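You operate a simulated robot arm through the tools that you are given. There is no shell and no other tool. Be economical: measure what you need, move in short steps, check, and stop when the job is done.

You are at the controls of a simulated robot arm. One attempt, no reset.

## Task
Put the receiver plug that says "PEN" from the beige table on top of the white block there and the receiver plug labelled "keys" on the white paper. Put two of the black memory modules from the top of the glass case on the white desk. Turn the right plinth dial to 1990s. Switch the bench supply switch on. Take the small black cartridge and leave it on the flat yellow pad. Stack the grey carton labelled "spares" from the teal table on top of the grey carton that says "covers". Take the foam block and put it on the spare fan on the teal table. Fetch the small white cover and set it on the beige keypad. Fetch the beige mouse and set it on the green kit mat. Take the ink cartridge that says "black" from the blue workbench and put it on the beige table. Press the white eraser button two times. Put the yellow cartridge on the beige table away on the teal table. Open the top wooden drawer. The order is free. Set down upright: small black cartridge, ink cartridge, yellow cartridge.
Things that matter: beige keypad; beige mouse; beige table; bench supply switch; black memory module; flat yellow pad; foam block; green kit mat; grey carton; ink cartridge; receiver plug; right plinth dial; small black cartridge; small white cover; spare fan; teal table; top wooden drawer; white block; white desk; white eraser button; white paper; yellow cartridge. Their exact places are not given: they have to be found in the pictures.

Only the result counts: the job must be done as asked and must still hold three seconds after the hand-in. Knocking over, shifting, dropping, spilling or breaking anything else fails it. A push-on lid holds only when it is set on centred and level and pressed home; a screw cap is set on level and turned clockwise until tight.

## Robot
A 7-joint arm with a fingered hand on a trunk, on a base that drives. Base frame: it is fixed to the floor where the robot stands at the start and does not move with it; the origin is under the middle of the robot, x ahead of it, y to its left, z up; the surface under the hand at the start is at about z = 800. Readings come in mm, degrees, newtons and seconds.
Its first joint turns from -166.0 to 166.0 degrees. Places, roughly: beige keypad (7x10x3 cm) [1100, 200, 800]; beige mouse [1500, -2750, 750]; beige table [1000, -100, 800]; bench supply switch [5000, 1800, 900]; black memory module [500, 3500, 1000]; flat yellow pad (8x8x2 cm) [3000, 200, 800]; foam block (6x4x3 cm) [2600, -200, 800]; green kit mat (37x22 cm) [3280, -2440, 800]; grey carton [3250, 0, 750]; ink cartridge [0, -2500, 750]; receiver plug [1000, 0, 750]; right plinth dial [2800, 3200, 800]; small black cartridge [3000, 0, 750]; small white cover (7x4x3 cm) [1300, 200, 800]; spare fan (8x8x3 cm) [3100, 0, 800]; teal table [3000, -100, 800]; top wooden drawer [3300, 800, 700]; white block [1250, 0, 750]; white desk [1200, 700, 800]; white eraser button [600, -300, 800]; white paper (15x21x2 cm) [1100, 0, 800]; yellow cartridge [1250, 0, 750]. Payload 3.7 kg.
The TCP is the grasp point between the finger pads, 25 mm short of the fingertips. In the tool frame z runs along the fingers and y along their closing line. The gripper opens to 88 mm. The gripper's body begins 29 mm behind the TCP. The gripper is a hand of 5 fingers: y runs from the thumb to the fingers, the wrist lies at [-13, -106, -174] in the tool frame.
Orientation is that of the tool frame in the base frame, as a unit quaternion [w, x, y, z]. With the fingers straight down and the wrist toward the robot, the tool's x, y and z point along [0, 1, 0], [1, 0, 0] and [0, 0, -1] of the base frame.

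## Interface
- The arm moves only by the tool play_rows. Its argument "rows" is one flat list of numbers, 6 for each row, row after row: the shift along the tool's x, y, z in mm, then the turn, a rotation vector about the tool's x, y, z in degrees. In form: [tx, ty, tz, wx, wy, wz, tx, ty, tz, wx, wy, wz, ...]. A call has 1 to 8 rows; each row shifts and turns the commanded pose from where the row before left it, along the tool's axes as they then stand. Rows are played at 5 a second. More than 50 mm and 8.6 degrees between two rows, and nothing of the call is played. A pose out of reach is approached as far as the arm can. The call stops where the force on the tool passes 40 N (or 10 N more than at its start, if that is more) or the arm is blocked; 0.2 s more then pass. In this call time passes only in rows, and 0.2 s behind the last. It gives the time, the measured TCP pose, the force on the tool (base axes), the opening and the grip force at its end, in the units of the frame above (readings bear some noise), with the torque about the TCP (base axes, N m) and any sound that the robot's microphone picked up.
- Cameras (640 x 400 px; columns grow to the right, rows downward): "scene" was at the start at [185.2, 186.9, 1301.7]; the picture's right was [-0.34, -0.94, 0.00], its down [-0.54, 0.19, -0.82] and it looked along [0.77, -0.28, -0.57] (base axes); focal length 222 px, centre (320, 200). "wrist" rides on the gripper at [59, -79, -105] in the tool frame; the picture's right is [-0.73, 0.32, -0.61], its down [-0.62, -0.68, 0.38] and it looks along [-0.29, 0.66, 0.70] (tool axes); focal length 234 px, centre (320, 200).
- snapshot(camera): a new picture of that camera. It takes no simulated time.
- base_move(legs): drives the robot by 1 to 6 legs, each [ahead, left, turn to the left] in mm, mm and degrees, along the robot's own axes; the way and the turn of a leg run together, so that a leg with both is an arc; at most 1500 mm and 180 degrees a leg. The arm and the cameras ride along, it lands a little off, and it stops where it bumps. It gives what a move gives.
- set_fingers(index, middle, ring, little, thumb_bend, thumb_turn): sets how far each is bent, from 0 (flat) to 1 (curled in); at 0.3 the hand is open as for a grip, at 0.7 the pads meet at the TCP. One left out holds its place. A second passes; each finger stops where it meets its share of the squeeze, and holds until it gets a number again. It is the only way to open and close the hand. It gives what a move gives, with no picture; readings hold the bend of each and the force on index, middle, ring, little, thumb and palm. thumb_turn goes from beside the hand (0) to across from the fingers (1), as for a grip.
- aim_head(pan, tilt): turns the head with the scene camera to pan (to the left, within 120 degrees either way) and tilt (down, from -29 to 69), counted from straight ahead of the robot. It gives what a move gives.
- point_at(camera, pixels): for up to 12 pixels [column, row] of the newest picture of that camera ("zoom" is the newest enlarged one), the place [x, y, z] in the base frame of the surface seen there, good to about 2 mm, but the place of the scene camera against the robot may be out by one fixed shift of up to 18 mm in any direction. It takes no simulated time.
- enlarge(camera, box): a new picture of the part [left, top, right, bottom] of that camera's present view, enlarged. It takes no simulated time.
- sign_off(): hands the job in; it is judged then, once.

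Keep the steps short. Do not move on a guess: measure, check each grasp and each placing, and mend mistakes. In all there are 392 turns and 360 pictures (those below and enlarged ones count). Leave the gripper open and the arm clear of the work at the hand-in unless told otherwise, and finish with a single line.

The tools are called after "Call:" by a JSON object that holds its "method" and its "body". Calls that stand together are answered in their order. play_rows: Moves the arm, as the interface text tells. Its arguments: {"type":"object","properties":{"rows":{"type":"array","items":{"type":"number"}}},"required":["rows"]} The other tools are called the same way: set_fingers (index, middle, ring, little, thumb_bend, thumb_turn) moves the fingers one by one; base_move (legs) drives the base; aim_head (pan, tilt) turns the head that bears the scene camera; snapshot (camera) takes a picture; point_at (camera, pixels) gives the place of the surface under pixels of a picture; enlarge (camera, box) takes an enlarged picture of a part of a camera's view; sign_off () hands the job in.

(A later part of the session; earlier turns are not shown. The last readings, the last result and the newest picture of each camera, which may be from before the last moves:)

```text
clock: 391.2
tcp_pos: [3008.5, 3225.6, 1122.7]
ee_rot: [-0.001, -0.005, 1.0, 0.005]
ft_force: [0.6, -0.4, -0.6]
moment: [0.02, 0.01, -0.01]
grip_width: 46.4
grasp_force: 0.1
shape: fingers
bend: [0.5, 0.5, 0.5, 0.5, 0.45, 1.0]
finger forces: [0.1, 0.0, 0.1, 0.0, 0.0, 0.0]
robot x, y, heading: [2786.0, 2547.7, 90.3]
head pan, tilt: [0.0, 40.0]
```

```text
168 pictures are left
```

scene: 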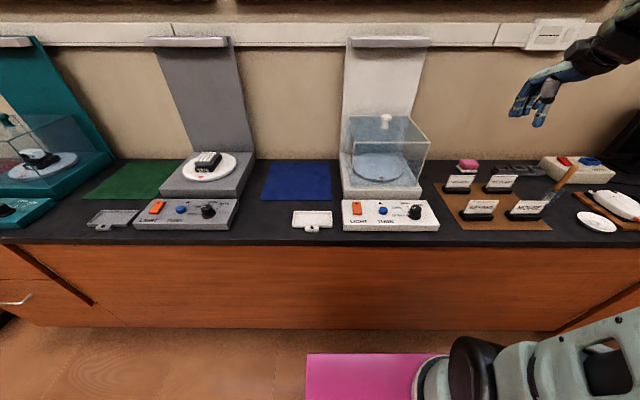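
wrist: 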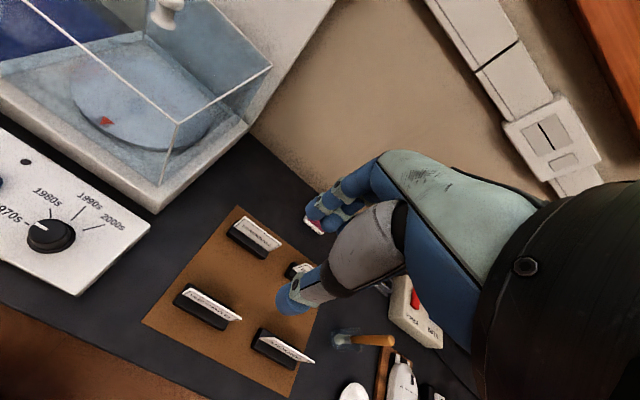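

Call:
{"method": "enlarge", "body": {"camera": "wrist", "box": [0, 140, 160, 290]}}

Call:
{"method": "point_at", "body": {"camera": "wrist", "pixels": [[52, 232], [45, 225], [38, 223], [60, 238], [80, 207], [52, 208], [98, 225], [30, 222], [110, 250], [170, 200], [160, 135], [270, 65]]}}

```text
2.67 times, centred on (80, 215) of wrist
```

zoom: 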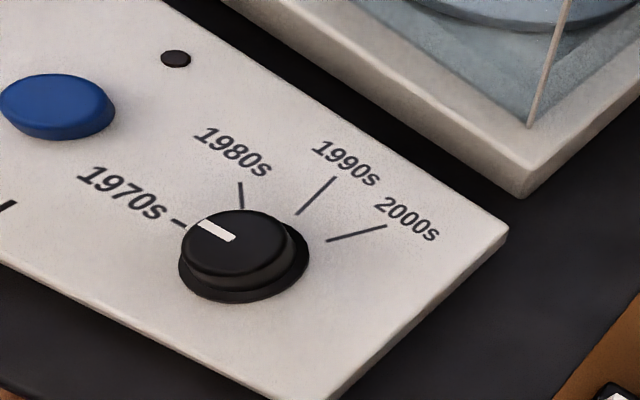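

```text
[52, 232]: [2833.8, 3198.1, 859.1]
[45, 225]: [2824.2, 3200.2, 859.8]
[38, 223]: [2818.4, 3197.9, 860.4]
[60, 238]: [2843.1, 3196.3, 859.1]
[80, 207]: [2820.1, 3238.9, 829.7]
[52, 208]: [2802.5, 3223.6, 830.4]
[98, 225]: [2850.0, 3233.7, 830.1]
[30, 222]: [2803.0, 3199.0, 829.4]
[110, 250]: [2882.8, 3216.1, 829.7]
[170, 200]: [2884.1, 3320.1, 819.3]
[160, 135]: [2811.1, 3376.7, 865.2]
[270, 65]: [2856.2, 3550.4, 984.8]
```

Call:
{"method": "point_at", "body": {"camera": "zoom", "pixels": [[178, 222], [238, 186], [243, 205], [333, 180], [299, 212], [385, 226], [329, 240], [205, 224], [232, 238], [230, 240], [258, 225], [240, 292]]}}

```text
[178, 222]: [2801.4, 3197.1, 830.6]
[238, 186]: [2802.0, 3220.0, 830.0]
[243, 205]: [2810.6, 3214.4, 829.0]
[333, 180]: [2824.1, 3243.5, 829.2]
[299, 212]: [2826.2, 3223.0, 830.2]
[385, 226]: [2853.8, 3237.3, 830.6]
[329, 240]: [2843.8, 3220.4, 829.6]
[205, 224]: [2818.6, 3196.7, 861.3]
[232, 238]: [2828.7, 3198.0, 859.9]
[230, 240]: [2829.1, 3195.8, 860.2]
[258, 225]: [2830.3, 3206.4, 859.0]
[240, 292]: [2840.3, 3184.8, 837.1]
```

Dial centre ≈(2829.5,3197), knob top z 860, pointer at 1970s (180°); the 1990s mark is at ≈97°, i.e. ~82° clockwise. I'll pinch with thumb+index, others curled. First form the hand and move over the dial, pre-rotated −41°.

Call:
{"method": "set_fingers", "body": {"index": 0.45, "middle": 1, "ring": 1, "little": 1, "thumb_bend": 0.45}}

Call:
{"method": "play_rows", "body": {"rows": [44.6, -7.5, 0, 0, 0, -7, 45, -2, 0, 0, 0, -7, 44, 3, 0, 0, 0, -7, 42, 9, 0, 0, 0, -7, 0, 0, 40, 0, 0, -7, 0, 0, 40, 0, 0, -6, 0, 0, 40, 0, 0, 0]}}

Call:
{"method": "snapshot", "body": {"camera": "wrist"}}

Call:
{"method": "enlarge", "body": {"camera": "scene", "box": [320, 100, 500, 250]}}

```text
clock: 392.2
tcp_pos: [3009.2, 3226.5, 1123.8]
ee_rot: [-0.001, -0.004, 1.0, 0.006]
ft_force: [0.1, 0.0, 0.0]
moment: [-0.03, 0.01, 0.0]
grip_width: 51.9
grasp_force: 0.0
shape: fingers
bend: [0.45, 1.0, 1.0, 1.0, 0.45, 1.0]
finger forces: [0.0, 0.0, 0.0, 0.1, 0.1, 0.0]
robot x, y, heading: [2783.1, 2545.3, 90.3]
head pan, tilt: [0.0, 40.0]
```

```text
clock: 393.8
tcp_pos: [2835.1, 3197.2, 1003.8]
ee_rot: [0.001, -0.355, 0.935, 0.006]
ft_force: [0.0, -0.3, -0.3]
moment: [-0.03, 0.02, -0.02]
grip_width: 52.0
grasp_force: 0.0
shape: fingers
bend: [0.45, 1.0, 1.0, 1.0, 0.45, 1.0]
finger forces: [0.1, 0.1, 0.0, 0.0, 0.0, 0.0]
robot x, y, heading: [2784.9, 2543.6, 90.1]
head pan, tilt: [0.0, 40.0]
```

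```text
166 pictures are left
```

wrist: 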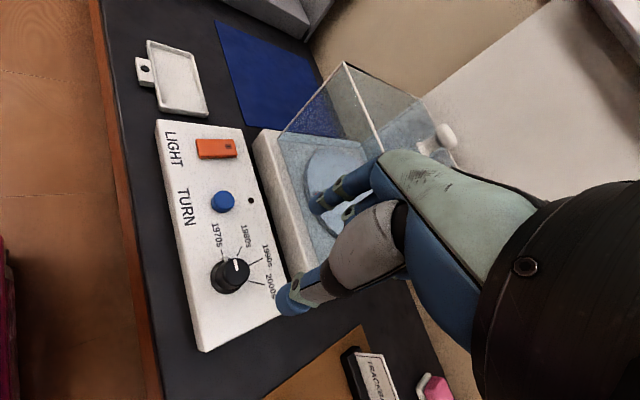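

```text
2.67 times, centred on (410, 175) of scene
```

zoom: 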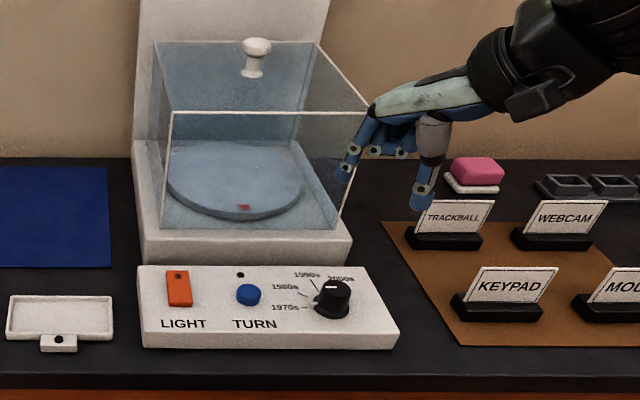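

Call:
{"method": "enlarge", "body": {"camera": "wrist", "box": [190, 220, 310, 320]}}

Call:
{"method": "point_at", "body": {"camera": "zoom", "pixels": [[240, 195], [255, 215], [195, 205], [200, 235], [275, 190], [310, 160], [325, 235], [370, 240], [270, 135], [285, 110]]}}

Call:
{"method": "point_at", "body": {"camera": "wrist", "pixels": [[345, 65], [280, 135], [310, 270], [258, 140], [305, 265], [222, 200]]}}

```text
4.00 times, centred on (250, 270) of wrist
```

zoom: 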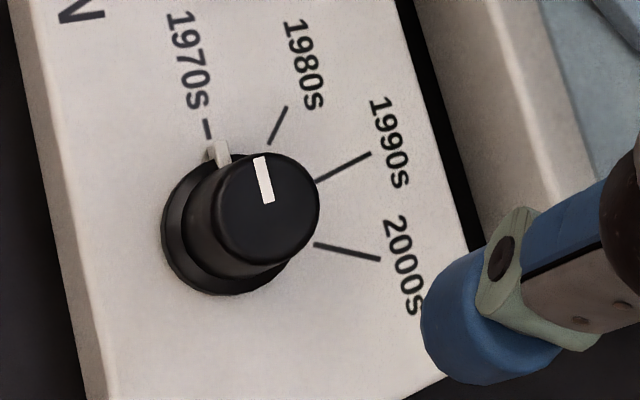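

```text
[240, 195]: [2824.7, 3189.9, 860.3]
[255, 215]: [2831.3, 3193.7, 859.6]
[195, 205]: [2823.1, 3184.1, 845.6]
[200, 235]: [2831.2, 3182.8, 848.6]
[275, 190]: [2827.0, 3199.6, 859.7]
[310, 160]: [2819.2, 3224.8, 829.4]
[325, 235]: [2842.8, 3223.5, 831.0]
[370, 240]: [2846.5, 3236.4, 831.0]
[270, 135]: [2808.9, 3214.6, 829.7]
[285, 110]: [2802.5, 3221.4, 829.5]
```

```text
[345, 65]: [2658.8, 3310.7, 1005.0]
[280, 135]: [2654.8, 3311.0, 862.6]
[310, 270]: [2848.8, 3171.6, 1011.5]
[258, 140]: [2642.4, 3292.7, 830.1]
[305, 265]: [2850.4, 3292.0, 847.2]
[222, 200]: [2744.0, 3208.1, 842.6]
```

Knob centre ≈(2829,3196.7). Shift onto it and descend to z≈885.

Call:
{"method": "play_rows", "body": {"rows": [4.7, 3.8, 0, 0, 0, 0, 0, 0, 40, 0, 0, 0, 0, 0, 40, 0, 0, 0, 0, 0, 38, 0, 0, 0]}}

Call:
{"method": "enlarge", "body": {"camera": "wrist", "box": [190, 170, 390, 340]}}

Call:
{"method": "enlarge", "body": {"camera": "scene", "box": [350, 150, 470, 250]}}

```text
clock: 394.8
tcp_pos: [2828.0, 3198.7, 885.7]
ee_rot: [0.001, -0.354, 0.935, 0.006]
ft_force: [-0.7, -1.0, 0.2]
moment: [0.02, 0.0, 0.0]
grip_width: 52.0
grasp_force: 0.1
shape: fingers
bend: [0.45, 1.0, 1.0, 1.0, 0.45, 1.0]
finger forces: [0.0, 0.0, 0.1, 0.1, 0.0, 0.0]
robot x, y, heading: [2783.1, 2542.4, 90.3]
head pan, tilt: [0.0, 40.0]
```

```text
2.35 times, centred on (290, 255) of wrist
```

zoom: 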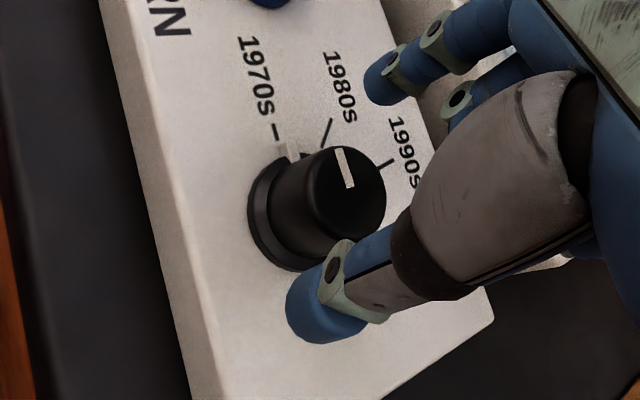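

```text
4.00 times, centred on (410, 200) of scene
```

zoom: 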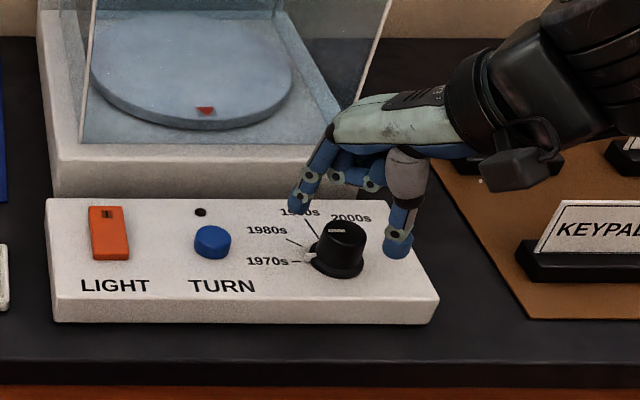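

Call:
{"method": "play_rows", "body": {"rows": [0, 0, 12, 0, 0, 0, 0, 0, 10, 0, 0, 0]}}

Call:
{"method": "set_fingers", "body": {"index": 0.68, "thumb_bend": 0.68}}

Call:
{"method": "enlarge", "body": {"camera": "wrist", "box": [190, 170, 390, 340]}}

```text
clock: 395.4
tcp_pos: [2826.3, 3197.6, 862.7]
ee_rot: [0.002, -0.354, 0.935, 0.006]
ft_force: [0.6, 0.3, -0.2]
moment: [0.02, 0.0, 0.03]
grip_width: 52.1
grasp_force: 0.0
shape: fingers
bend: [0.45, 1.0, 1.0, 1.0, 0.45, 1.0]
finger forces: [0.0, 0.0, 0.0, 0.0, 0.0, 0.1]
robot x, y, heading: [2785.1, 2542.7, 90.2]
head pan, tilt: [0.0, 40.0]
```

```text
clock: 396.4
tcp_pos: [2827.2, 3195.2, 862.9]
ee_rot: [0.001, -0.354, 0.935, 0.005]
ft_force: [1.9, -1.9, -0.5]
moment: [0.0, -0.01, 0.05]
grip_width: 21.9
grasp_force: 5.1
shape: fingers
bend: [0.6, 1.0, 1.0, 1.0, 0.59, 1.0]
finger forces: [4.0, 0.1, 0.0, 0.0, 6.0, 0.0]
robot x, y, heading: [2783.4, 2539.1, 90.2]
head pan, tilt: [0.0, 40.0]
```

```text
2.35 times, centred on (290, 255) of wrist
```

zoom: 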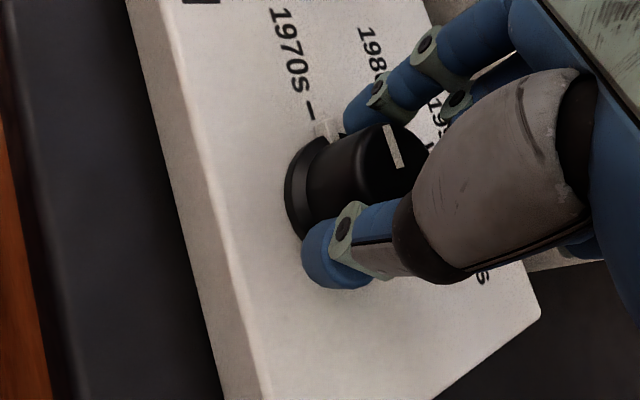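

Knob held. Turn clockwise 40° first, check.

Call:
{"method": "play_rows", "body": {"rows": [0, 0, 0, 0, 0, 8, 0, 0, 0, 0, 0, 8, 0, 0, 0, 0, 0, 8, 0, 0, 0, 0, 0, 8, 0, 0, 0, 0, 0, 8]}}

Call:
{"method": "enlarge", "body": {"camera": "wrist", "box": [190, 170, 390, 340]}}

Call:
{"method": "enlarge", "body": {"camera": "scene", "box": [350, 150, 470, 250]}}

```text
clock: 397.6
tcp_pos: [2828.6, 3197.9, 863.1]
ee_rot: [0.0, -0.013, 1.0, 0.005]
ft_force: [-1.1, -0.2, 0.2]
moment: [-0.01, 0.01, 0.05]
grip_width: 22.1
grasp_force: 5.5
shape: fingers
bend: [0.6, 1.0, 1.0, 1.0, 0.6, 1.0]
finger forces: [5.4, 0.0, 0.0, 0.0, 5.5, 0.0]
robot x, y, heading: [2788.9, 2543.7, 90.5]
head pan, tilt: [0.0, 40.0]
```

```text
2.35 times, centred on (290, 255) of wrist
```

zoom: 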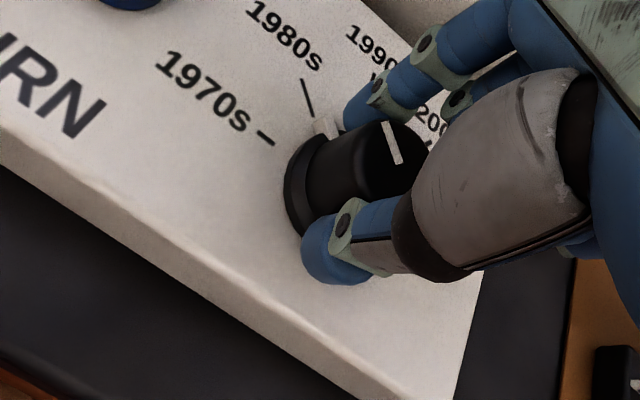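

```text
4.00 times, centred on (410, 200) of scene
```

zoom: 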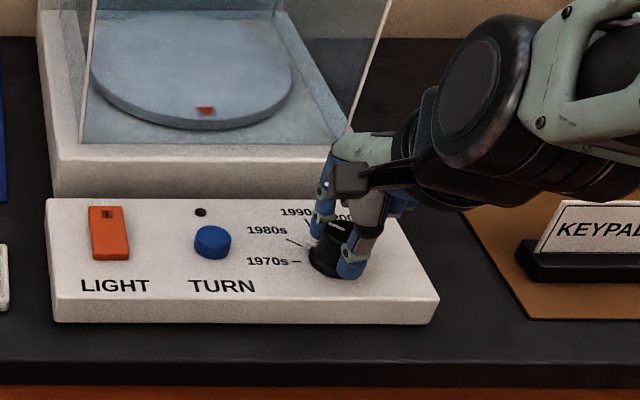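

The knob turned with the hand, pointer now at 1980s. Another 40°.

Call:
{"method": "play_rows", "body": {"rows": [0, 0, 0, 0, 0, 8, 0, 0, 0, 0, 0, 8, 0, 0, 0, 0, 0, 8, 0, 0, 0, 0, 0, 8, 0, 0, 0, 0, 0, 8]}}

Call:
{"method": "enlarge", "body": {"camera": "wrist", "box": [190, 170, 390, 340]}}

```text
clock: 398.8
tcp_pos: [2828.5, 3198.2, 861.7]
ee_rot: [-0.002, 0.331, 0.944, 0.004]
ft_force: [0.0, 1.5, -2.2]
moment: [0.04, -0.02, -0.01]
grip_width: 21.9
grasp_force: 5.5
shape: fingers
bend: [0.59, 1.0, 1.0, 1.0, 0.6, 1.0]
finger forces: [6.0, 0.1, 0.1, 0.0, 4.7, 0.0]
robot x, y, heading: [2786.8, 2542.2, 90.3]
head pan, tilt: [0.0, 40.0]
```

```text
2.35 times, centred on (290, 255) of wrist
```

zoom: 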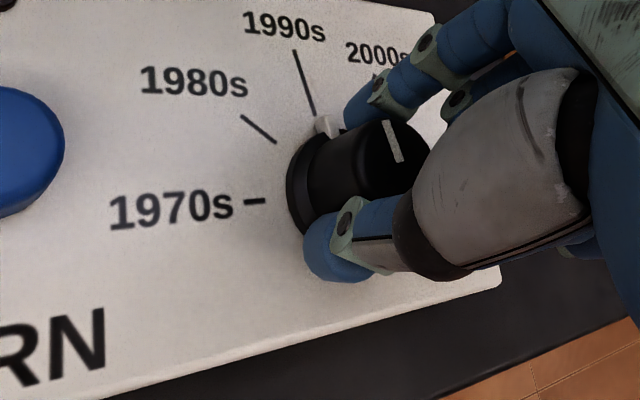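

Pointer nub lines up with the 1990s mark. Release and rise to verify.

Call:
{"method": "set_fingers", "body": {"index": 0.42, "thumb_bend": 0.42}}

Call:
{"method": "play_rows", "body": {"rows": [0, 0, -15, 0, 0, 0, 0, 0, -40, 0, 0, 0, 0, 0, -45, 0, 0, 0]}}

Call:
{"method": "enlarge", "body": {"camera": "wrist", "box": [170, 180, 320, 330]}}

```text
clock: 399.8
tcp_pos: [2828.0, 3199.2, 862.8]
ee_rot: [-0.003, 0.33, 0.944, 0.005]
ft_force: [0.0, 0.4, 0.8]
moment: [0.03, -0.06, 0.0]
grip_width: 58.3
grasp_force: 0.0
shape: fingers
bend: [0.42, 1.0, 1.0, 1.0, 0.42, 1.0]
finger forces: [0.0, 0.0, 0.1, 0.0, 0.0, 0.0]
robot x, y, heading: [2788.2, 2547.1, 90.3]
head pan, tilt: [0.0, 40.0]
```

```text
clock: 400.6
tcp_pos: [2834.4, 3197.7, 961.6]
ee_rot: [-0.009, 0.332, 0.943, -0.003]
ft_force: [0.2, 0.5, -0.1]
moment: [0.03, -0.02, -0.01]
grip_width: 58.4
grasp_force: 0.0
shape: fingers
bend: [0.42, 1.0, 1.0, 1.0, 0.42, 1.0]
finger forces: [0.0, 0.1, 0.0, 0.1, 0.0, 0.0]
robot x, y, heading: [2783.7, 2541.2, 90.0]
head pan, tilt: [0.0, 40.0]
```

```text
2.67 times, centred on (245, 255) of wrist
```

zoom: 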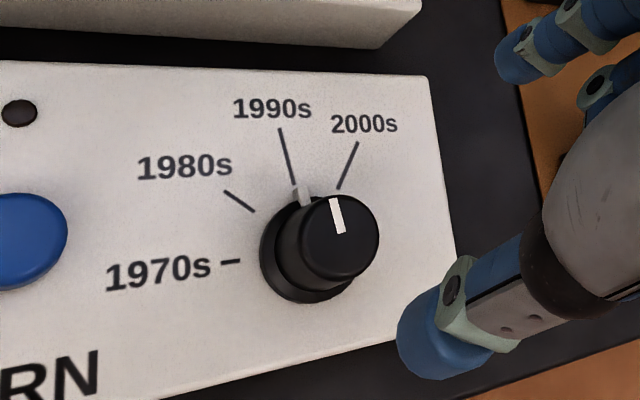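

The dial reads 1990s. Restore hand, back up, and look for the wooden drawer to the south.

Call:
{"method": "play_rows", "body": {"rows": [0, 0, -45, 0, 0, -7, 0, 0, -45, 0, 0, -7, 0, -20, -45, 0, 0, -7, 0, -20, -20, 0, 0, -7, 0, -30, 0, 0, 0, -7, 0, -40, 0, 0, 0, -4, 0, -40, 0, 0, 0, 0]}}

Call:
{"method": "set_fingers", "body": {"index": 0.3, "middle": 0.3, "ring": 0.3, "little": 0.3, "thumb_bend": 0.3}}

Call:
{"method": "base_move", "body": {"legs": [[-600, 0, 0], [0, 0, 180]]}}

Call:
{"method": "aim_head", "body": {"pan": 20, "tilt": 30}}

Call:
{"method": "snapshot", "body": {"camera": "scene"}}

```text
clock: 402.2
tcp_pos: [2806.0, 3047.5, 1116.5]
ee_rot: [0.0, -0.005, 1.0, 0.005]
ft_force: [-0.3, 0.8, -0.4]
moment: [-0.05, -0.03, -0.02]
grip_width: 58.7
grasp_force: 0.1
shape: fingers
bend: [0.42, 1.0, 1.0, 1.0, 0.42, 1.0]
finger forces: [0.0, 0.1, 0.1, 0.0, 0.0, 0.0]
robot x, y, heading: [2782.4, 2543.5, 90.2]
head pan, tilt: [0.0, 40.0]
```

```text
clock: 403.2
tcp_pos: [2805.7, 3047.3, 1116.4]
ee_rot: [-0.001, -0.004, 1.0, 0.006]
ft_force: [0.1, -0.3, -0.1]
moment: [-0.01, 0.02, 0.02]
grip_width: 84.0
grasp_force: 0.0
shape: fingers
bend: [0.3, 0.3, 0.3, 0.3, 0.3, 1.0]
finger forces: [0.0, 0.0, 0.0, 0.0, 0.1, 0.0]
robot x, y, heading: [2784.8, 2544.0, 90.5]
head pan, tilt: [0.0, 40.0]
```

```text
clock: 414.0
tcp_pos: [2794.4, 1448.8, 1115.5]
ee_rot: [0.006, 0.999, 0.032, 0.001]
ft_force: [0.0, -0.8, 0.0]
moment: [0.01, 0.0, 0.0]
grip_width: 84.2
grasp_force: 0.1
shape: fingers
bend: [0.3, 0.3, 0.3, 0.3, 0.3, 1.0]
finger forces: [0.0, 0.0, 0.0, 0.0, 0.1, 0.0]
robot x, y, heading: [2790.0, 1956.2, -86.6]
head pan, tilt: [0.0, 40.0]
```

```text
clock: 414.8
tcp_pos: [2795.0, 1449.3, 1116.1]
ee_rot: [0.005, 0.999, 0.032, 0.0]
ft_force: [0.7, 0.2, 1.0]
moment: [0.03, 0.0, 0.0]
grip_width: 84.0
grasp_force: 0.1
shape: fingers
bend: [0.3, 0.3, 0.3, 0.3, 0.3, 1.0]
finger forces: [0.0, 0.1, 0.1, 0.1, 0.0, 0.0]
robot x, y, heading: [2790.3, 1955.3, -86.2]
head pan, tilt: [20.0, 30.0]
```

```text
156 pictures are left
```

scene: 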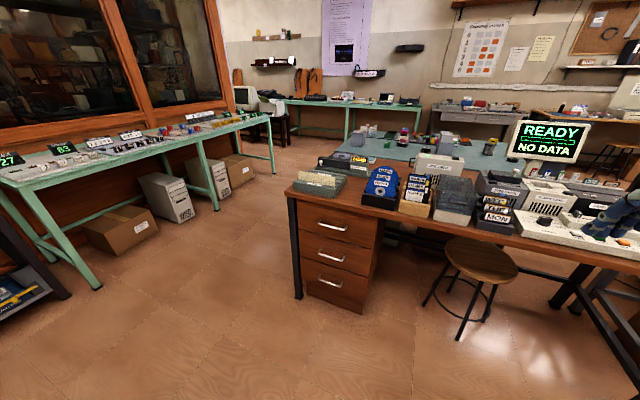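

The wooden drawer unit faces north; top handle at (333,227). Measure it.

Call:
{"method": "enlarge", "body": {"camera": "scene", "box": [280, 190, 400, 320]}}

Call:
{"method": "point_at", "body": {"camera": "scene", "pixels": [[318, 223], [333, 227], [346, 230], [333, 222], [340, 240], [305, 215], [372, 230], [330, 256], [310, 195], [380, 210], [480, 260], [500, 280]]}}

```text
3.08 times, centred on (340, 255) of scene
```

zoom: 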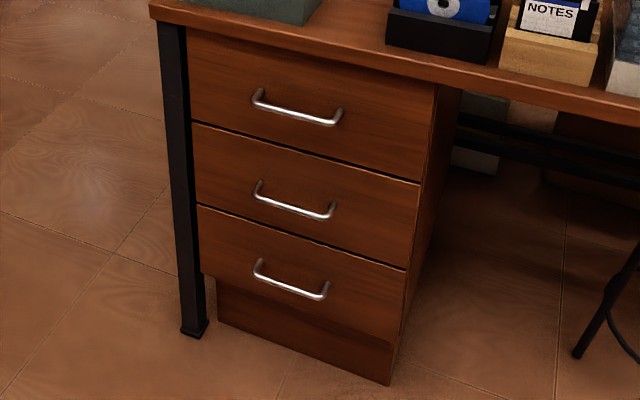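

```text
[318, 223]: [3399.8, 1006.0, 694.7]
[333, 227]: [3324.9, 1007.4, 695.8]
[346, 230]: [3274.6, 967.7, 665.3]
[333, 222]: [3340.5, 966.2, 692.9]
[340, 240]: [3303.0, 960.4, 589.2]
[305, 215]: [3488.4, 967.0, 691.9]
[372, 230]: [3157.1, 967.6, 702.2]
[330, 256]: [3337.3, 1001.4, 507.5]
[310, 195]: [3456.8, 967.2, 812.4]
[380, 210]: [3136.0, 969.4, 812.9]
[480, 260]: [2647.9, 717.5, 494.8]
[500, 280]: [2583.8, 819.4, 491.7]
```

Handle bar: z≈683, y≈1000, X 3275–3400, ~35 mm in front of the drawer face. Plan: tilt hand ~50° so fingers go behind the bar from above, pinch and pull. Drive in front of it first.

Call:
{"method": "base_move", "body": {"legs": [[0, 0, -3.4], [0, 570, 0], [180, 0, 0]]}}

Call:
{"method": "aim_head", "body": {"pan": 0, "tilt": 45}}

Call:
{"method": "snapshot", "body": {"camera": "scene"}}

Call:
{"method": "snapshot", "body": {"camera": "wrist"}}

```text
clock: 419.6
tcp_pos: [3341.9, 1271.9, 1115.6]
ee_rot: [0.005, 1.0, 0.003, 0.0]
ft_force: [-0.7, -0.1, 0.3]
moment: [0.01, 0.02, 0.01]
grip_width: 83.9
grasp_force: 0.2
shape: fingers
bend: [0.3, 0.3, 0.3, 0.3, 0.3, 1.0]
finger forces: [0.1, 0.0, 0.1, 0.0, 0.0, 0.1]
robot x, y, heading: [3364.8, 1776.1, -89.7]
head pan, tilt: [20.0, 30.0]
```

```text
clock: 420.5
tcp_pos: [3342.5, 1272.3, 1115.9]
ee_rot: [0.005, 1.0, 0.002, 0.001]
ft_force: [0.0, -0.5, 0.4]
moment: [0.01, 0.01, -0.02]
grip_width: 84.1
grasp_force: 0.0
shape: fingers
bend: [0.3, 0.3, 0.3, 0.3, 0.3, 1.0]
finger forces: [0.1, 0.0, 0.1, 0.1, 0.0, 0.0]
robot x, y, heading: [3363.8, 1772.5, -90.1]
head pan, tilt: [0.0, 45.0]
```

```text
154 pictures are left
```

scene: 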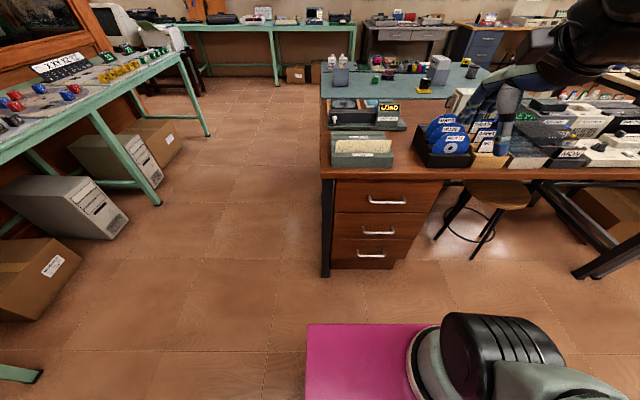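

```text
153 pictures are left
```

wrist: 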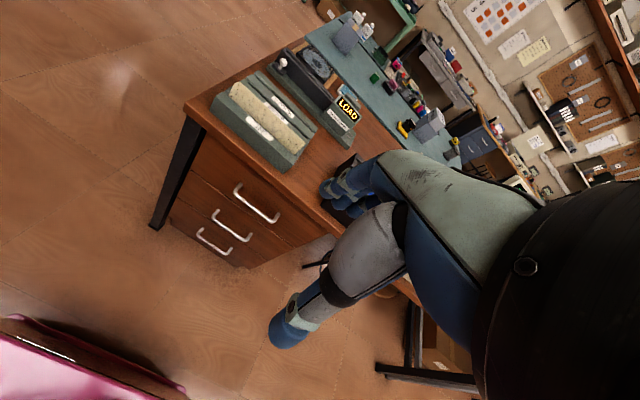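

Call:
{"method": "enlarge", "body": {"camera": "wrist", "box": [190, 160, 310, 260]}}

Call:
{"method": "point_at", "body": {"camera": "wrist", "pixels": [[236, 193], [247, 205], [257, 212], [270, 220], [239, 186], [276, 215], [255, 200], [230, 195], [270, 240], [220, 135], [210, 145]]}}

```text
4.00 times, centred on (250, 210) of wrist
```

zoom: 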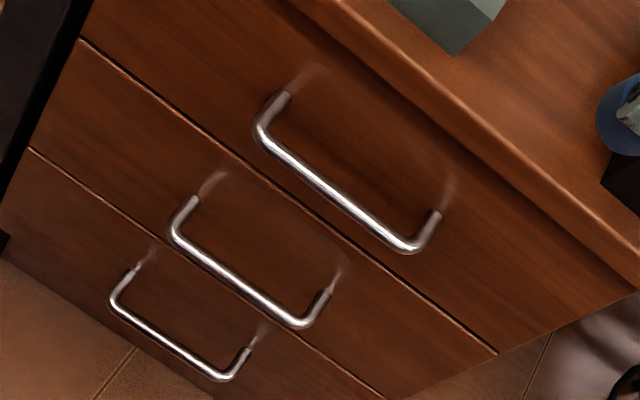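

```text
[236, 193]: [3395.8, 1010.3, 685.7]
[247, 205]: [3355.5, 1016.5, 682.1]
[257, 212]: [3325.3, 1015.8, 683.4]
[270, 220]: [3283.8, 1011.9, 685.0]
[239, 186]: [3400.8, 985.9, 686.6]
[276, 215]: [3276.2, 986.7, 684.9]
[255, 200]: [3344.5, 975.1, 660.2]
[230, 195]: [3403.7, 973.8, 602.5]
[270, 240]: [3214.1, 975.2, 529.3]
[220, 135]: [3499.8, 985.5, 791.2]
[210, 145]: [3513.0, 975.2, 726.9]
```

Bar centre ≈ y 1011, z 681; drawer face y 975. Pre-shape fingers (0.6) and thumb open, tilt the hand 50° forward, move to a stand-off.

Call:
{"method": "set_fingers", "body": {"index": 0.6, "middle": 0.6, "ring": 0.6, "little": 0.6, "thumb_bend": 0.4}}

Call:
{"method": "play_rows", "body": {"rows": [0, 0, 0, -8.33, 0, 0, 0, 0, 0, -8.33, 0, 0, 0, 0, 0, -8.33, 0, 0, 0, 0, 0, -8.33, 0, 0, 0, 0, 0, -8.33, 0, 0, 0, 0, 0, -8.33, 0, 0]}}

Call:
{"method": "play_rows", "body": {"rows": [2.5, -18.4, 43.3, 0, 0, 0, 2.5, -18.4, 43.3, 0, 0, 0, 2.5, -18.4, 43.3, 0, 0, 0, 2.5, -18.4, 43.3, 0, 0, 0, 2.5, -18.4, 43.3, 0, 0, 0, 2.5, -18.4, 43.3, 0, 0, 0, 2.5, -18.4, 43.3, 0, 0, 0]}}

Call:
{"method": "snapshot", "body": {"camera": "wrist"}}

Call:
{"method": "snapshot", "body": {"camera": "scene"}}

```text
clock: 421.5
tcp_pos: [3342.5, 1271.6, 1115.2]
ee_rot: [0.005, 1.0, 0.003, 0.001]
ft_force: [0.4, -0.1, 0.0]
moment: [0.02, 0.02, -0.01]
grip_width: 41.8
grasp_force: 0.0
shape: fingers
bend: [0.6, 0.6, 0.6, 0.6, 0.4, 1.0]
finger forces: [0.1, 0.1, 0.1, 0.1, 0.1, 0.0]
robot x, y, heading: [3367.7, 1776.7, -89.7]
head pan, tilt: [0.0, 45.0]
```

```text
clock: 422.9
tcp_pos: [3345.3, 1271.7, 1122.8]
ee_rot: [0.427, 0.904, 0.003, 0.002]
ft_force: [0.6, 0.6, 0.2]
moment: [0.03, 0.01, 0.01]
grip_width: 41.8
grasp_force: 0.0
shape: fingers
bend: [0.6, 0.6, 0.6, 0.6, 0.4, 1.0]
finger forces: [0.0, 0.0, 0.1, 0.0, 0.0, 0.0]
out of reach, approached as far as the arm can: row 6
robot x, y, heading: [3365.3, 1774.3, -90.0]
head pan, tilt: [0.0, 45.0]
```

```text
clock: 424.5
tcp_pos: [3390.2, 1045.6, 975.4]
ee_rot: [0.427, 0.904, 0.002, 0.002]
ft_force: [0.4, -0.3, 0.2]
moment: [0.02, 0.0, 0.03]
grip_width: 41.7
grasp_force: 0.1
shape: fingers
bend: [0.6, 0.6, 0.6, 0.6, 0.4, 1.0]
finger forces: [0.0, 0.1, 0.1, 0.0, 0.0, 0.0]
out of reach, approached as far as the arm can: row 1, 2, 3, 4, 5, 6, 7
robot x, y, heading: [3363.8, 1774.6, -89.8]
head pan, tilt: [0.0, 45.0]
```

```text
151 pictures are left
```

wrist: 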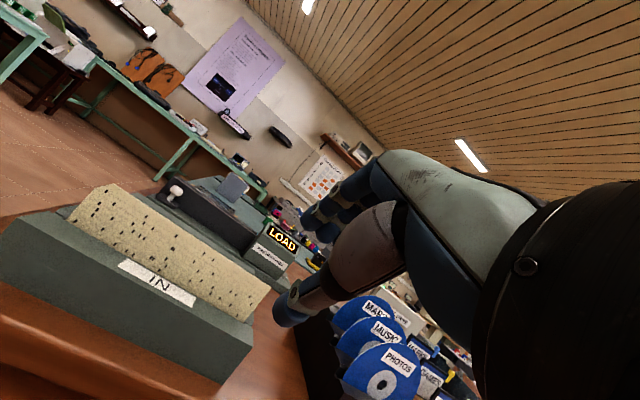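

```text
150 pictures are left
```

scene: 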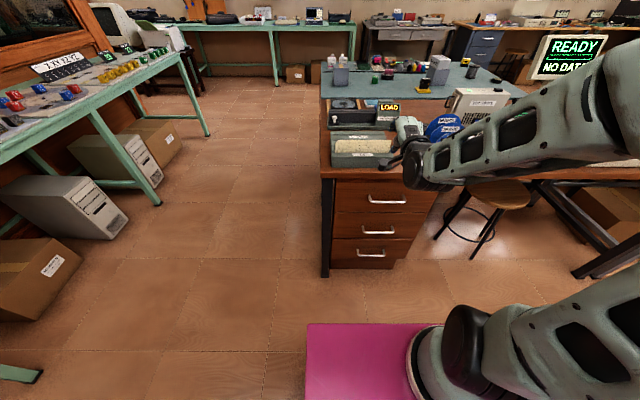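

The pose was too close to the robot's axis for this tilt, so the arm deviated; hand is now near the desk edge. Back the base away 250 mm for safety and reach.

Call:
{"method": "base_move", "body": {"legs": [[-250, 0, 0]]}}

Call:
{"method": "play_rows", "body": {"rows": [0, 0, 1, 0, 0, 0]}}

```text
clock: 426.3
tcp_pos: [3388.7, 1294.6, 974.9]
ee_rot: [0.427, 0.904, 0.001, 0.001]
ft_force: [-0.6, 0.4, 0.1]
moment: [0.03, 0.01, 0.0]
grip_width: 41.8
grasp_force: 0.1
shape: fingers
bend: [0.6, 0.6, 0.6, 0.6, 0.4, 1.0]
finger forces: [0.0, 0.0, 0.0, 0.0, 0.0, 0.0]
robot x, y, heading: [3360.6, 2025.2, -89.8]
head pan, tilt: [0.0, 45.0]
```

```text
clock: 426.7
tcp_pos: [3389.3, 1293.5, 975.4]
ee_rot: [0.426, 0.905, 0.001, 0.001]
ft_force: [0.5, 0.2, 0.1]
moment: [0.02, -0.02, 0.02]
grip_width: 42.0
grasp_force: 0.1
shape: fingers
bend: [0.6, 0.6, 0.6, 0.6, 0.4, 1.0]
finger forces: [0.1, 0.0, 0.0, 0.0, 0.0, 0.1]
robot x, y, heading: [3362.7, 2028.9, -89.8]
head pan, tilt: [0.0, 45.0]
```

Commanded pose is back in step. Now lower the hand straight down in front of the drawers (y≈1290) to z≈740.

Call:
{"method": "play_rows", "body": {"rows": [-4, -30.4, 25, 0, 0, 0, -4, -30.4, 25, 0, 0, 0, -4, -30.4, 25, 0, 0, 0, -4, -30.4, 25, 0, 0, 0, -4, -30.4, 25, 0, 0, 0, -4, -30.4, 25, 0, 0, 0]}}

Call:
{"method": "snapshot", "body": {"camera": "wrist"}}

Call:
{"method": "snapshot", "body": {"camera": "scene"}}

```text
clock: 428.1
tcp_pos: [3381.2, 1238.3, 759.1]
ee_rot: [0.427, 0.904, 0.002, 0.002]
ft_force: [-0.1, -0.4, 0.7]
moment: [-0.01, 0.02, -0.01]
grip_width: 41.9
grasp_force: 0.1
shape: fingers
bend: [0.6, 0.6, 0.6, 0.6, 0.4, 1.0]
finger forces: [0.0, 0.1, 0.1, 0.0, 0.0, 0.0]
out of reach, approached as far as the arm can: row 1, 2, 3, 4, 5
robot x, y, heading: [3364.4, 2026.8, -90.0]
head pan, tilt: [0.0, 45.0]
```

```text
149 pictures are left
```

wrist: 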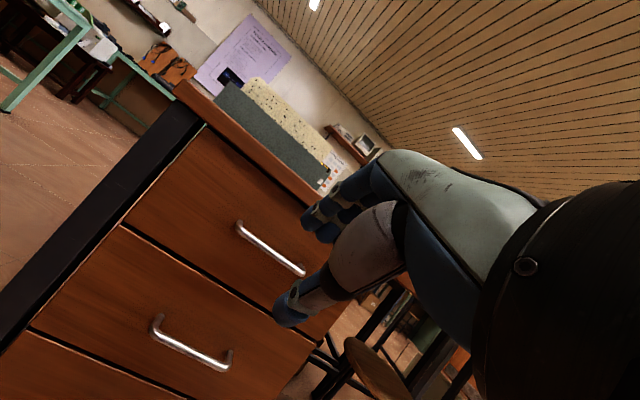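

```text
148 pictures are left
```

scene: 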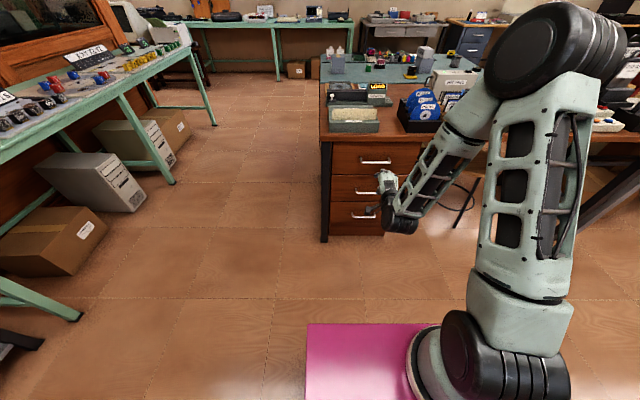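

Call:
{"method": "point_at", "body": {"camera": "wrist", "pixels": [[242, 232], [255, 243], [270, 253], [285, 262], [298, 270], [200, 200], [303, 265]]}}

```text
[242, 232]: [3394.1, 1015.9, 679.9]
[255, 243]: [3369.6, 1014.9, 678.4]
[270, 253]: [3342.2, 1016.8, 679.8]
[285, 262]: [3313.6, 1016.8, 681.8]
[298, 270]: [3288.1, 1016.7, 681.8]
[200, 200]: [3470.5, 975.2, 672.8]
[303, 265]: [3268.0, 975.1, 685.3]
```

Bar confirmed at y≈1011, z≈680. Move to the stand-off (3365,1080,737).

Call:
{"method": "play_rows", "body": {"rows": [-4, 20.9, 34, 0, 0, 0, -4, 20.9, 34, 0, 0, 0, -4, 20.9, 34, 0, 0, 0, -4, 20.9, 34, 0, 0, 0]}}

Call:
{"method": "snapshot", "body": {"camera": "wrist"}}

Call:
{"method": "enlarge", "body": {"camera": "scene", "box": [300, 110, 460, 240]}}

```text
clock: 429.1
tcp_pos: [3366.4, 1080.5, 738.6]
ee_rot: [0.426, 0.905, 0.002, 0.002]
ft_force: [0.1, -0.3, -0.1]
moment: [-0.01, -0.03, 0.02]
grip_width: 41.7
grasp_force: 0.0
shape: fingers
bend: [0.6, 0.6, 0.6, 0.6, 0.4, 1.0]
finger forces: [0.0, 0.0, 0.0, 0.0, 0.0, 0.0]
robot x, y, heading: [3365.9, 2025.3, -89.8]
head pan, tilt: [0.0, 45.0]
```

```text
147 pictures are left
```

wrist: 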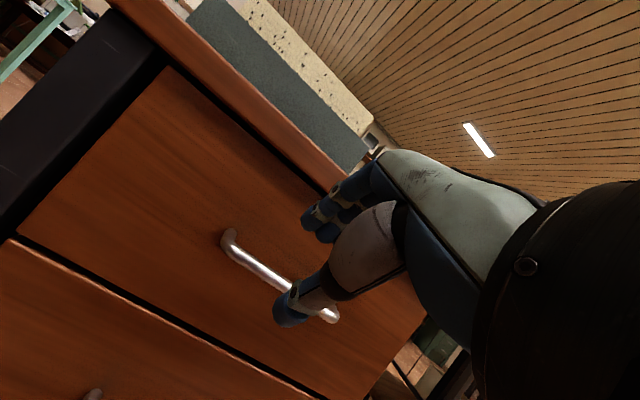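

```text
3.08 times, centred on (380, 175) of scene
```

zoom: 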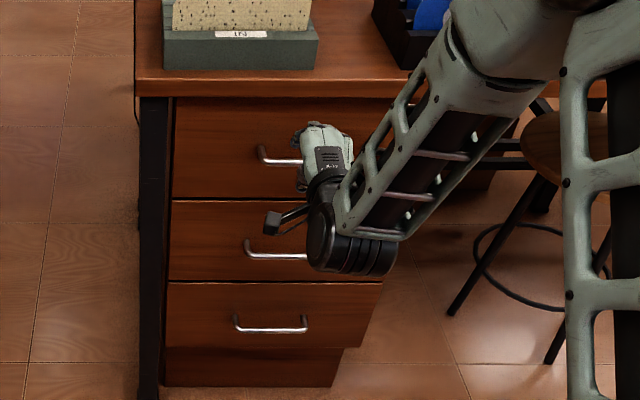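

On line. Advance along the finger direction toward the bar in steps.

Call:
{"method": "play_rows", "body": {"rows": [0, 0, 25, 0, 0, 0, 0, 0, 20, 0, 0, 0, 0, 0, 15, 0, 0, 0]}}

Call:
{"method": "enlarge", "body": {"camera": "wrist", "box": [190, 150, 410, 350]}}

```text
clock: 429.9
tcp_pos: [3366.8, 1031.9, 700.1]
ee_rot: [0.427, 0.904, 0.002, 0.001]
ft_force: [-0.6, 1.0, 0.2]
moment: [-0.01, -0.01, 0.02]
grip_width: 41.8
grasp_force: 0.1
shape: fingers
bend: [0.6, 0.6, 0.6, 0.6, 0.4, 1.0]
finger forces: [0.0, 0.1, 0.0, 0.0, 0.1, 0.1]
robot x, y, heading: [3366.8, 2023.9, -89.7]
head pan, tilt: [0.0, 45.0]
```

```text
2.00 times, centred on (300, 250) of wrist
```

zoom: 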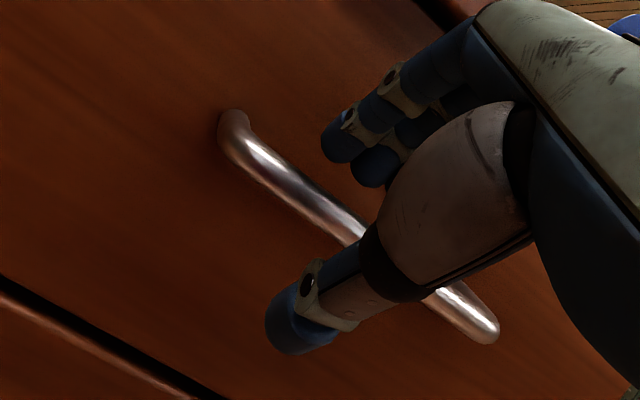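

Fingers are going behind above the bar, thumb below/in front. Advance 14 mm more and close.

Call:
{"method": "play_rows", "body": {"rows": [0, 0, 8, 0, 0, 0, 0, 0, 7, 0, 0, 0]}}

Call:
{"method": "enlarge", "body": {"camera": "wrist", "box": [190, 150, 410, 350]}}

Call:
{"method": "set_fingers", "body": {"index": 0.72, "middle": 0.72, "ring": 0.72, "little": 0.72, "thumb_bend": 0.7}}

Call:
{"method": "enlarge", "body": {"camera": "wrist", "box": [190, 150, 410, 350]}}

```text
clock: 430.5
tcp_pos: [3365.8, 1021.4, 690.0]
ee_rot: [0.426, 0.905, 0.002, 0.002]
ft_force: [-0.4, 0.0, 1.3]
moment: [0.01, -0.01, 0.02]
grip_width: 42.0
grasp_force: 0.0
shape: fingers
bend: [0.6, 0.6, 0.6, 0.6, 0.4, 1.0]
finger forces: [0.0, 0.0, 0.0, 0.0, 0.0, 0.0]
robot x, y, heading: [3365.6, 2028.0, -89.9]
head pan, tilt: [0.0, 45.0]
```

```text
2.00 times, centred on (300, 250) of wrist
```

zoom: 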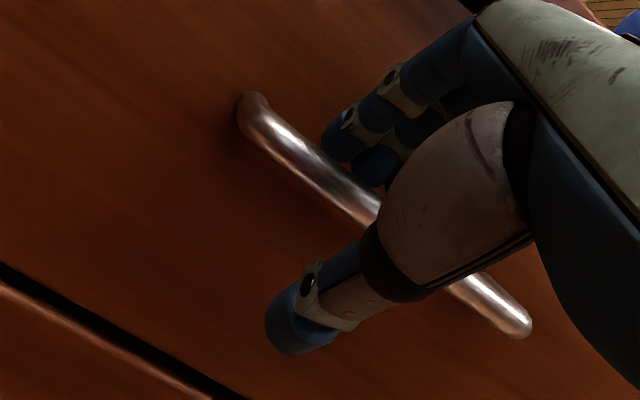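

```text
clock: 431.5
tcp_pos: [3366.5, 1020.4, 689.3]
ee_rot: [0.427, 0.904, 0.002, 0.001]
ft_force: [-0.6, -0.1, -5.6]
moment: [0.03, -0.01, 0.04]
grip_width: 2.0
grasp_force: 2.7
shape: fingers
bend: [0.72, 0.72, 0.72, 0.72, 0.64, 1.0]
finger forces: [0.0, 0.0, 0.6, 0.0, 5.5, 0.0]
robot x, y, heading: [3364.0, 2025.0, -89.8]
head pan, tilt: [0.0, 45.0]
```

```text
2.00 times, centred on (300, 250) of wrist
```

zoom: 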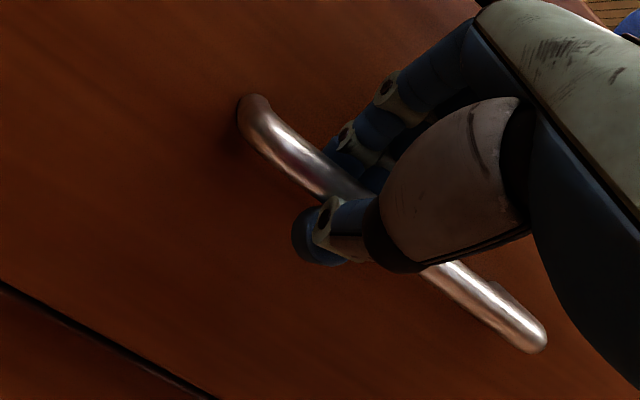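

Thumb touches the bar from below and the fingers lie behind it. Pull north 20 mm and see.

Call:
{"method": "play_rows", "body": {"rows": [0, -6.4, -7.7, 0, 0, 0, 0, -6.4, -7.7, 0, 0, 0, 0, -6.4, -7.7, 0, 0, 0]}}

Call:
{"method": "snapshot", "body": {"camera": "wrist"}}

Call:
{"method": "enlarge", "body": {"camera": "scene", "box": [300, 110, 460, 240]}}

```text
clock: 432.3
tcp_pos: [3366.8, 1050.8, 690.2]
ee_rot: [0.426, 0.904, 0.002, 0.002]
ft_force: [-1.6, 0.0, -4.4]
moment: [0.01, 0.05, 0.04]
grip_width: 2.2
grasp_force: 3.8
shape: fingers
bend: [0.72, 0.72, 0.72, 0.72, 0.64, 1.0]
finger forces: [0.0, 0.0, 0.7, 0.0, 4.9, 0.0]
robot x, y, heading: [3363.7, 2023.9, -89.9]
head pan, tilt: [0.0, 45.0]
```

```text
142 pictures are left
```

wrist: 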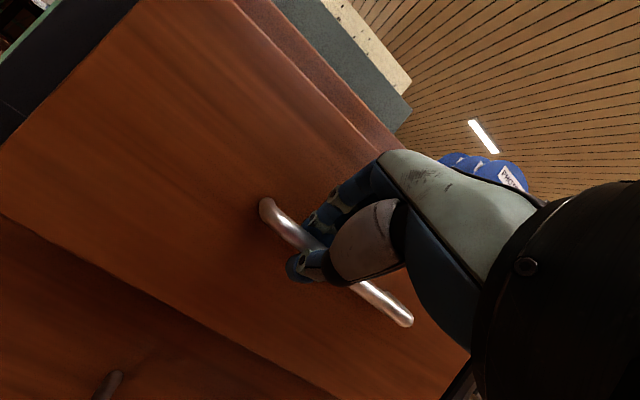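

```text
3.08 times, centred on (380, 175) of scene
```

zoom: 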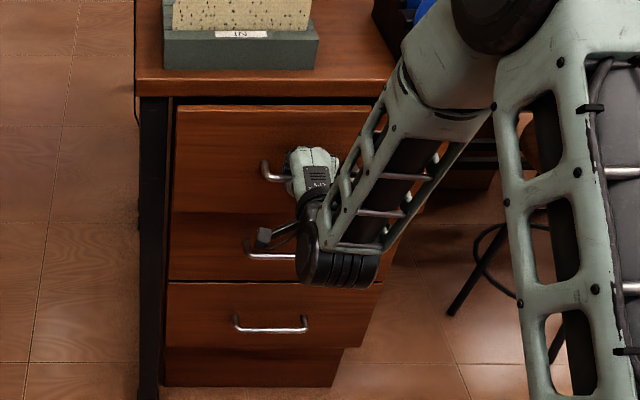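

The drawer is sliding out. Continue pulling by driving the base back 150 mm.

Call:
{"method": "base_move", "body": {"legs": [[-150, 0, 0]]}}

Call:
{"method": "snapshot", "body": {"camera": "wrist"}}

Call:
{"method": "snapshot", "body": {"camera": "scene"}}

```text
clock: 433.7
tcp_pos: [3364.7, 1204.4, 689.0]
ee_rot: [0.426, 0.905, 0.001, 0.002]
ft_force: [3.7, -0.4, -2.8]
moment: [0.0, -0.03, 0.08]
grip_width: 1.9
grasp_force: 3.6
shape: fingers
bend: [0.72, 0.72, 0.71, 0.72, 0.65, 1.0]
finger forces: [0.6, 0.7, 1.4, 0.1, 4.4, 0.0]
robot x, y, heading: [3364.2, 2180.3, -89.6]
head pan, tilt: [0.0, 45.0]
```

```text
140 pictures are left
```

wrist: 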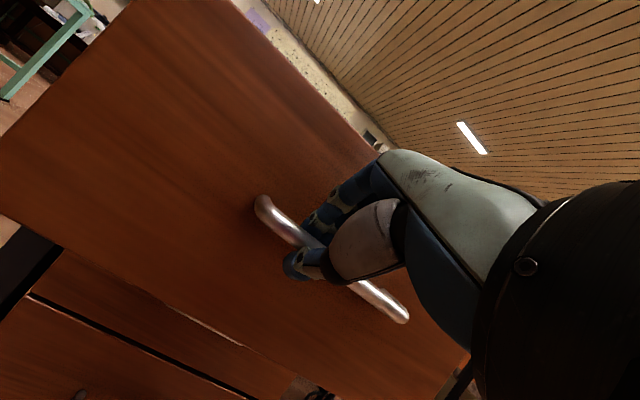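

```text
139 pictures are left
```

scene: 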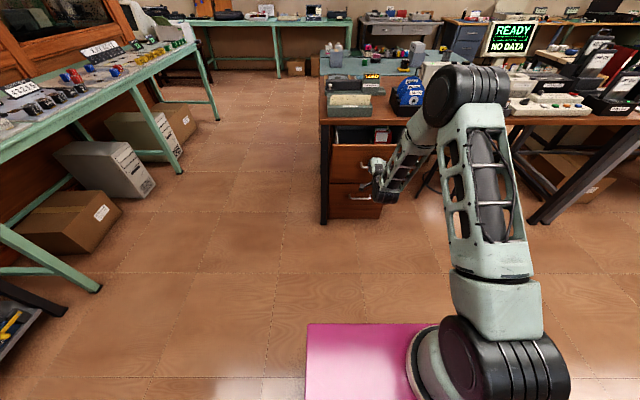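

Open by ≈185 mm. Pull another 60 mm.

Call:
{"method": "base_move", "body": {"legs": [[-60, 0, 0]]}}

Call:
{"method": "enlarge", "body": {"camera": "scene", "box": [300, 90, 460, 230]}}

```text
clock: 434.6
tcp_pos: [3364.4, 1264.2, 689.7]
ee_rot: [0.427, 0.904, 0.001, 0.002]
ft_force: [2.9, -0.9, -3.3]
moment: [0.01, 0.02, 0.08]
grip_width: 1.8
grasp_force: 4.4
shape: fingers
bend: [0.72, 0.72, 0.71, 0.72, 0.65, 1.0]
finger forces: [0.7, 0.8, 1.4, 0.0, 4.4, 0.0]
robot x, y, heading: [3364.8, 2238.2, -90.0]
head pan, tilt: [0.0, 45.0]
```

```text
2.86 times, centred on (380, 160) of scene
```

zoom: 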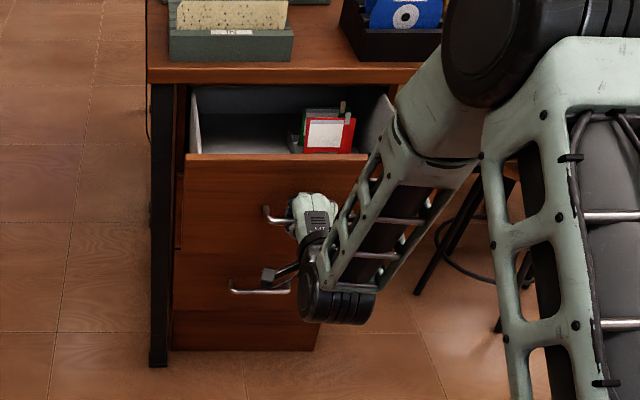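

Open ≈245 mm with contents visible. Try another 70 mm to reach its stop.

Call:
{"method": "base_move", "body": {"legs": [[-70, 0, 0]]}}

Call:
{"method": "enlarge", "body": {"camera": "scene", "box": [300, 90, 460, 230]}}

Call:
{"method": "snapshot", "body": {"camera": "wrist"}}

```text
clock: 435.7
tcp_pos: [3363.5, 1335.1, 689.4]
ee_rot: [0.426, 0.905, 0.0, 0.002]
ft_force: [3.4, -0.6, -2.6]
moment: [-0.02, -0.01, 0.05]
grip_width: 1.8
grasp_force: 3.4
shape: fingers
bend: [0.72, 0.72, 0.71, 0.72, 0.65, 1.0]
finger forces: [0.7, 0.8, 1.4, 0.0, 4.4, 0.0]
robot x, y, heading: [3367.4, 2309.4, -90.3]
head pan, tilt: [0.0, 45.0]
```

```text
2.86 times, centred on (380, 160) of scene
```

zoom: 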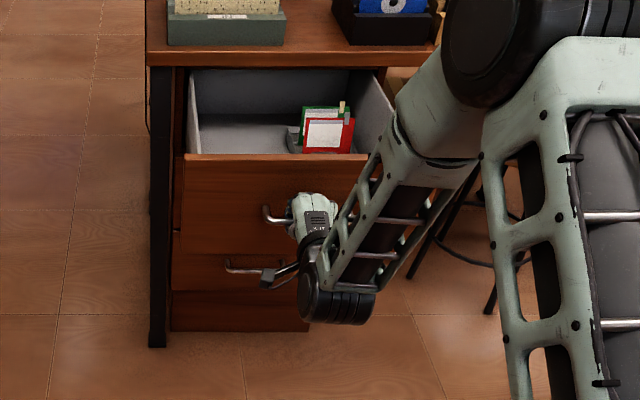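

```text
136 pictures are left
```

wrist: 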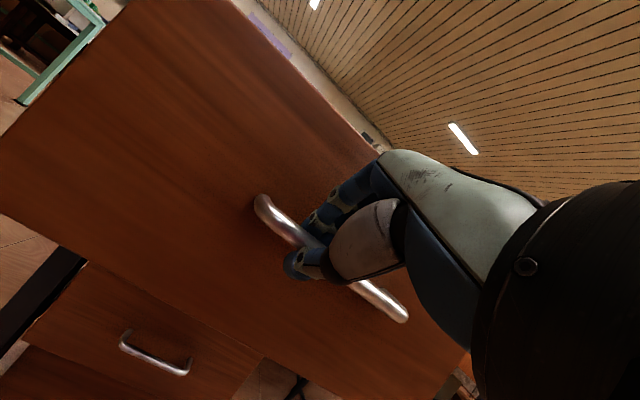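

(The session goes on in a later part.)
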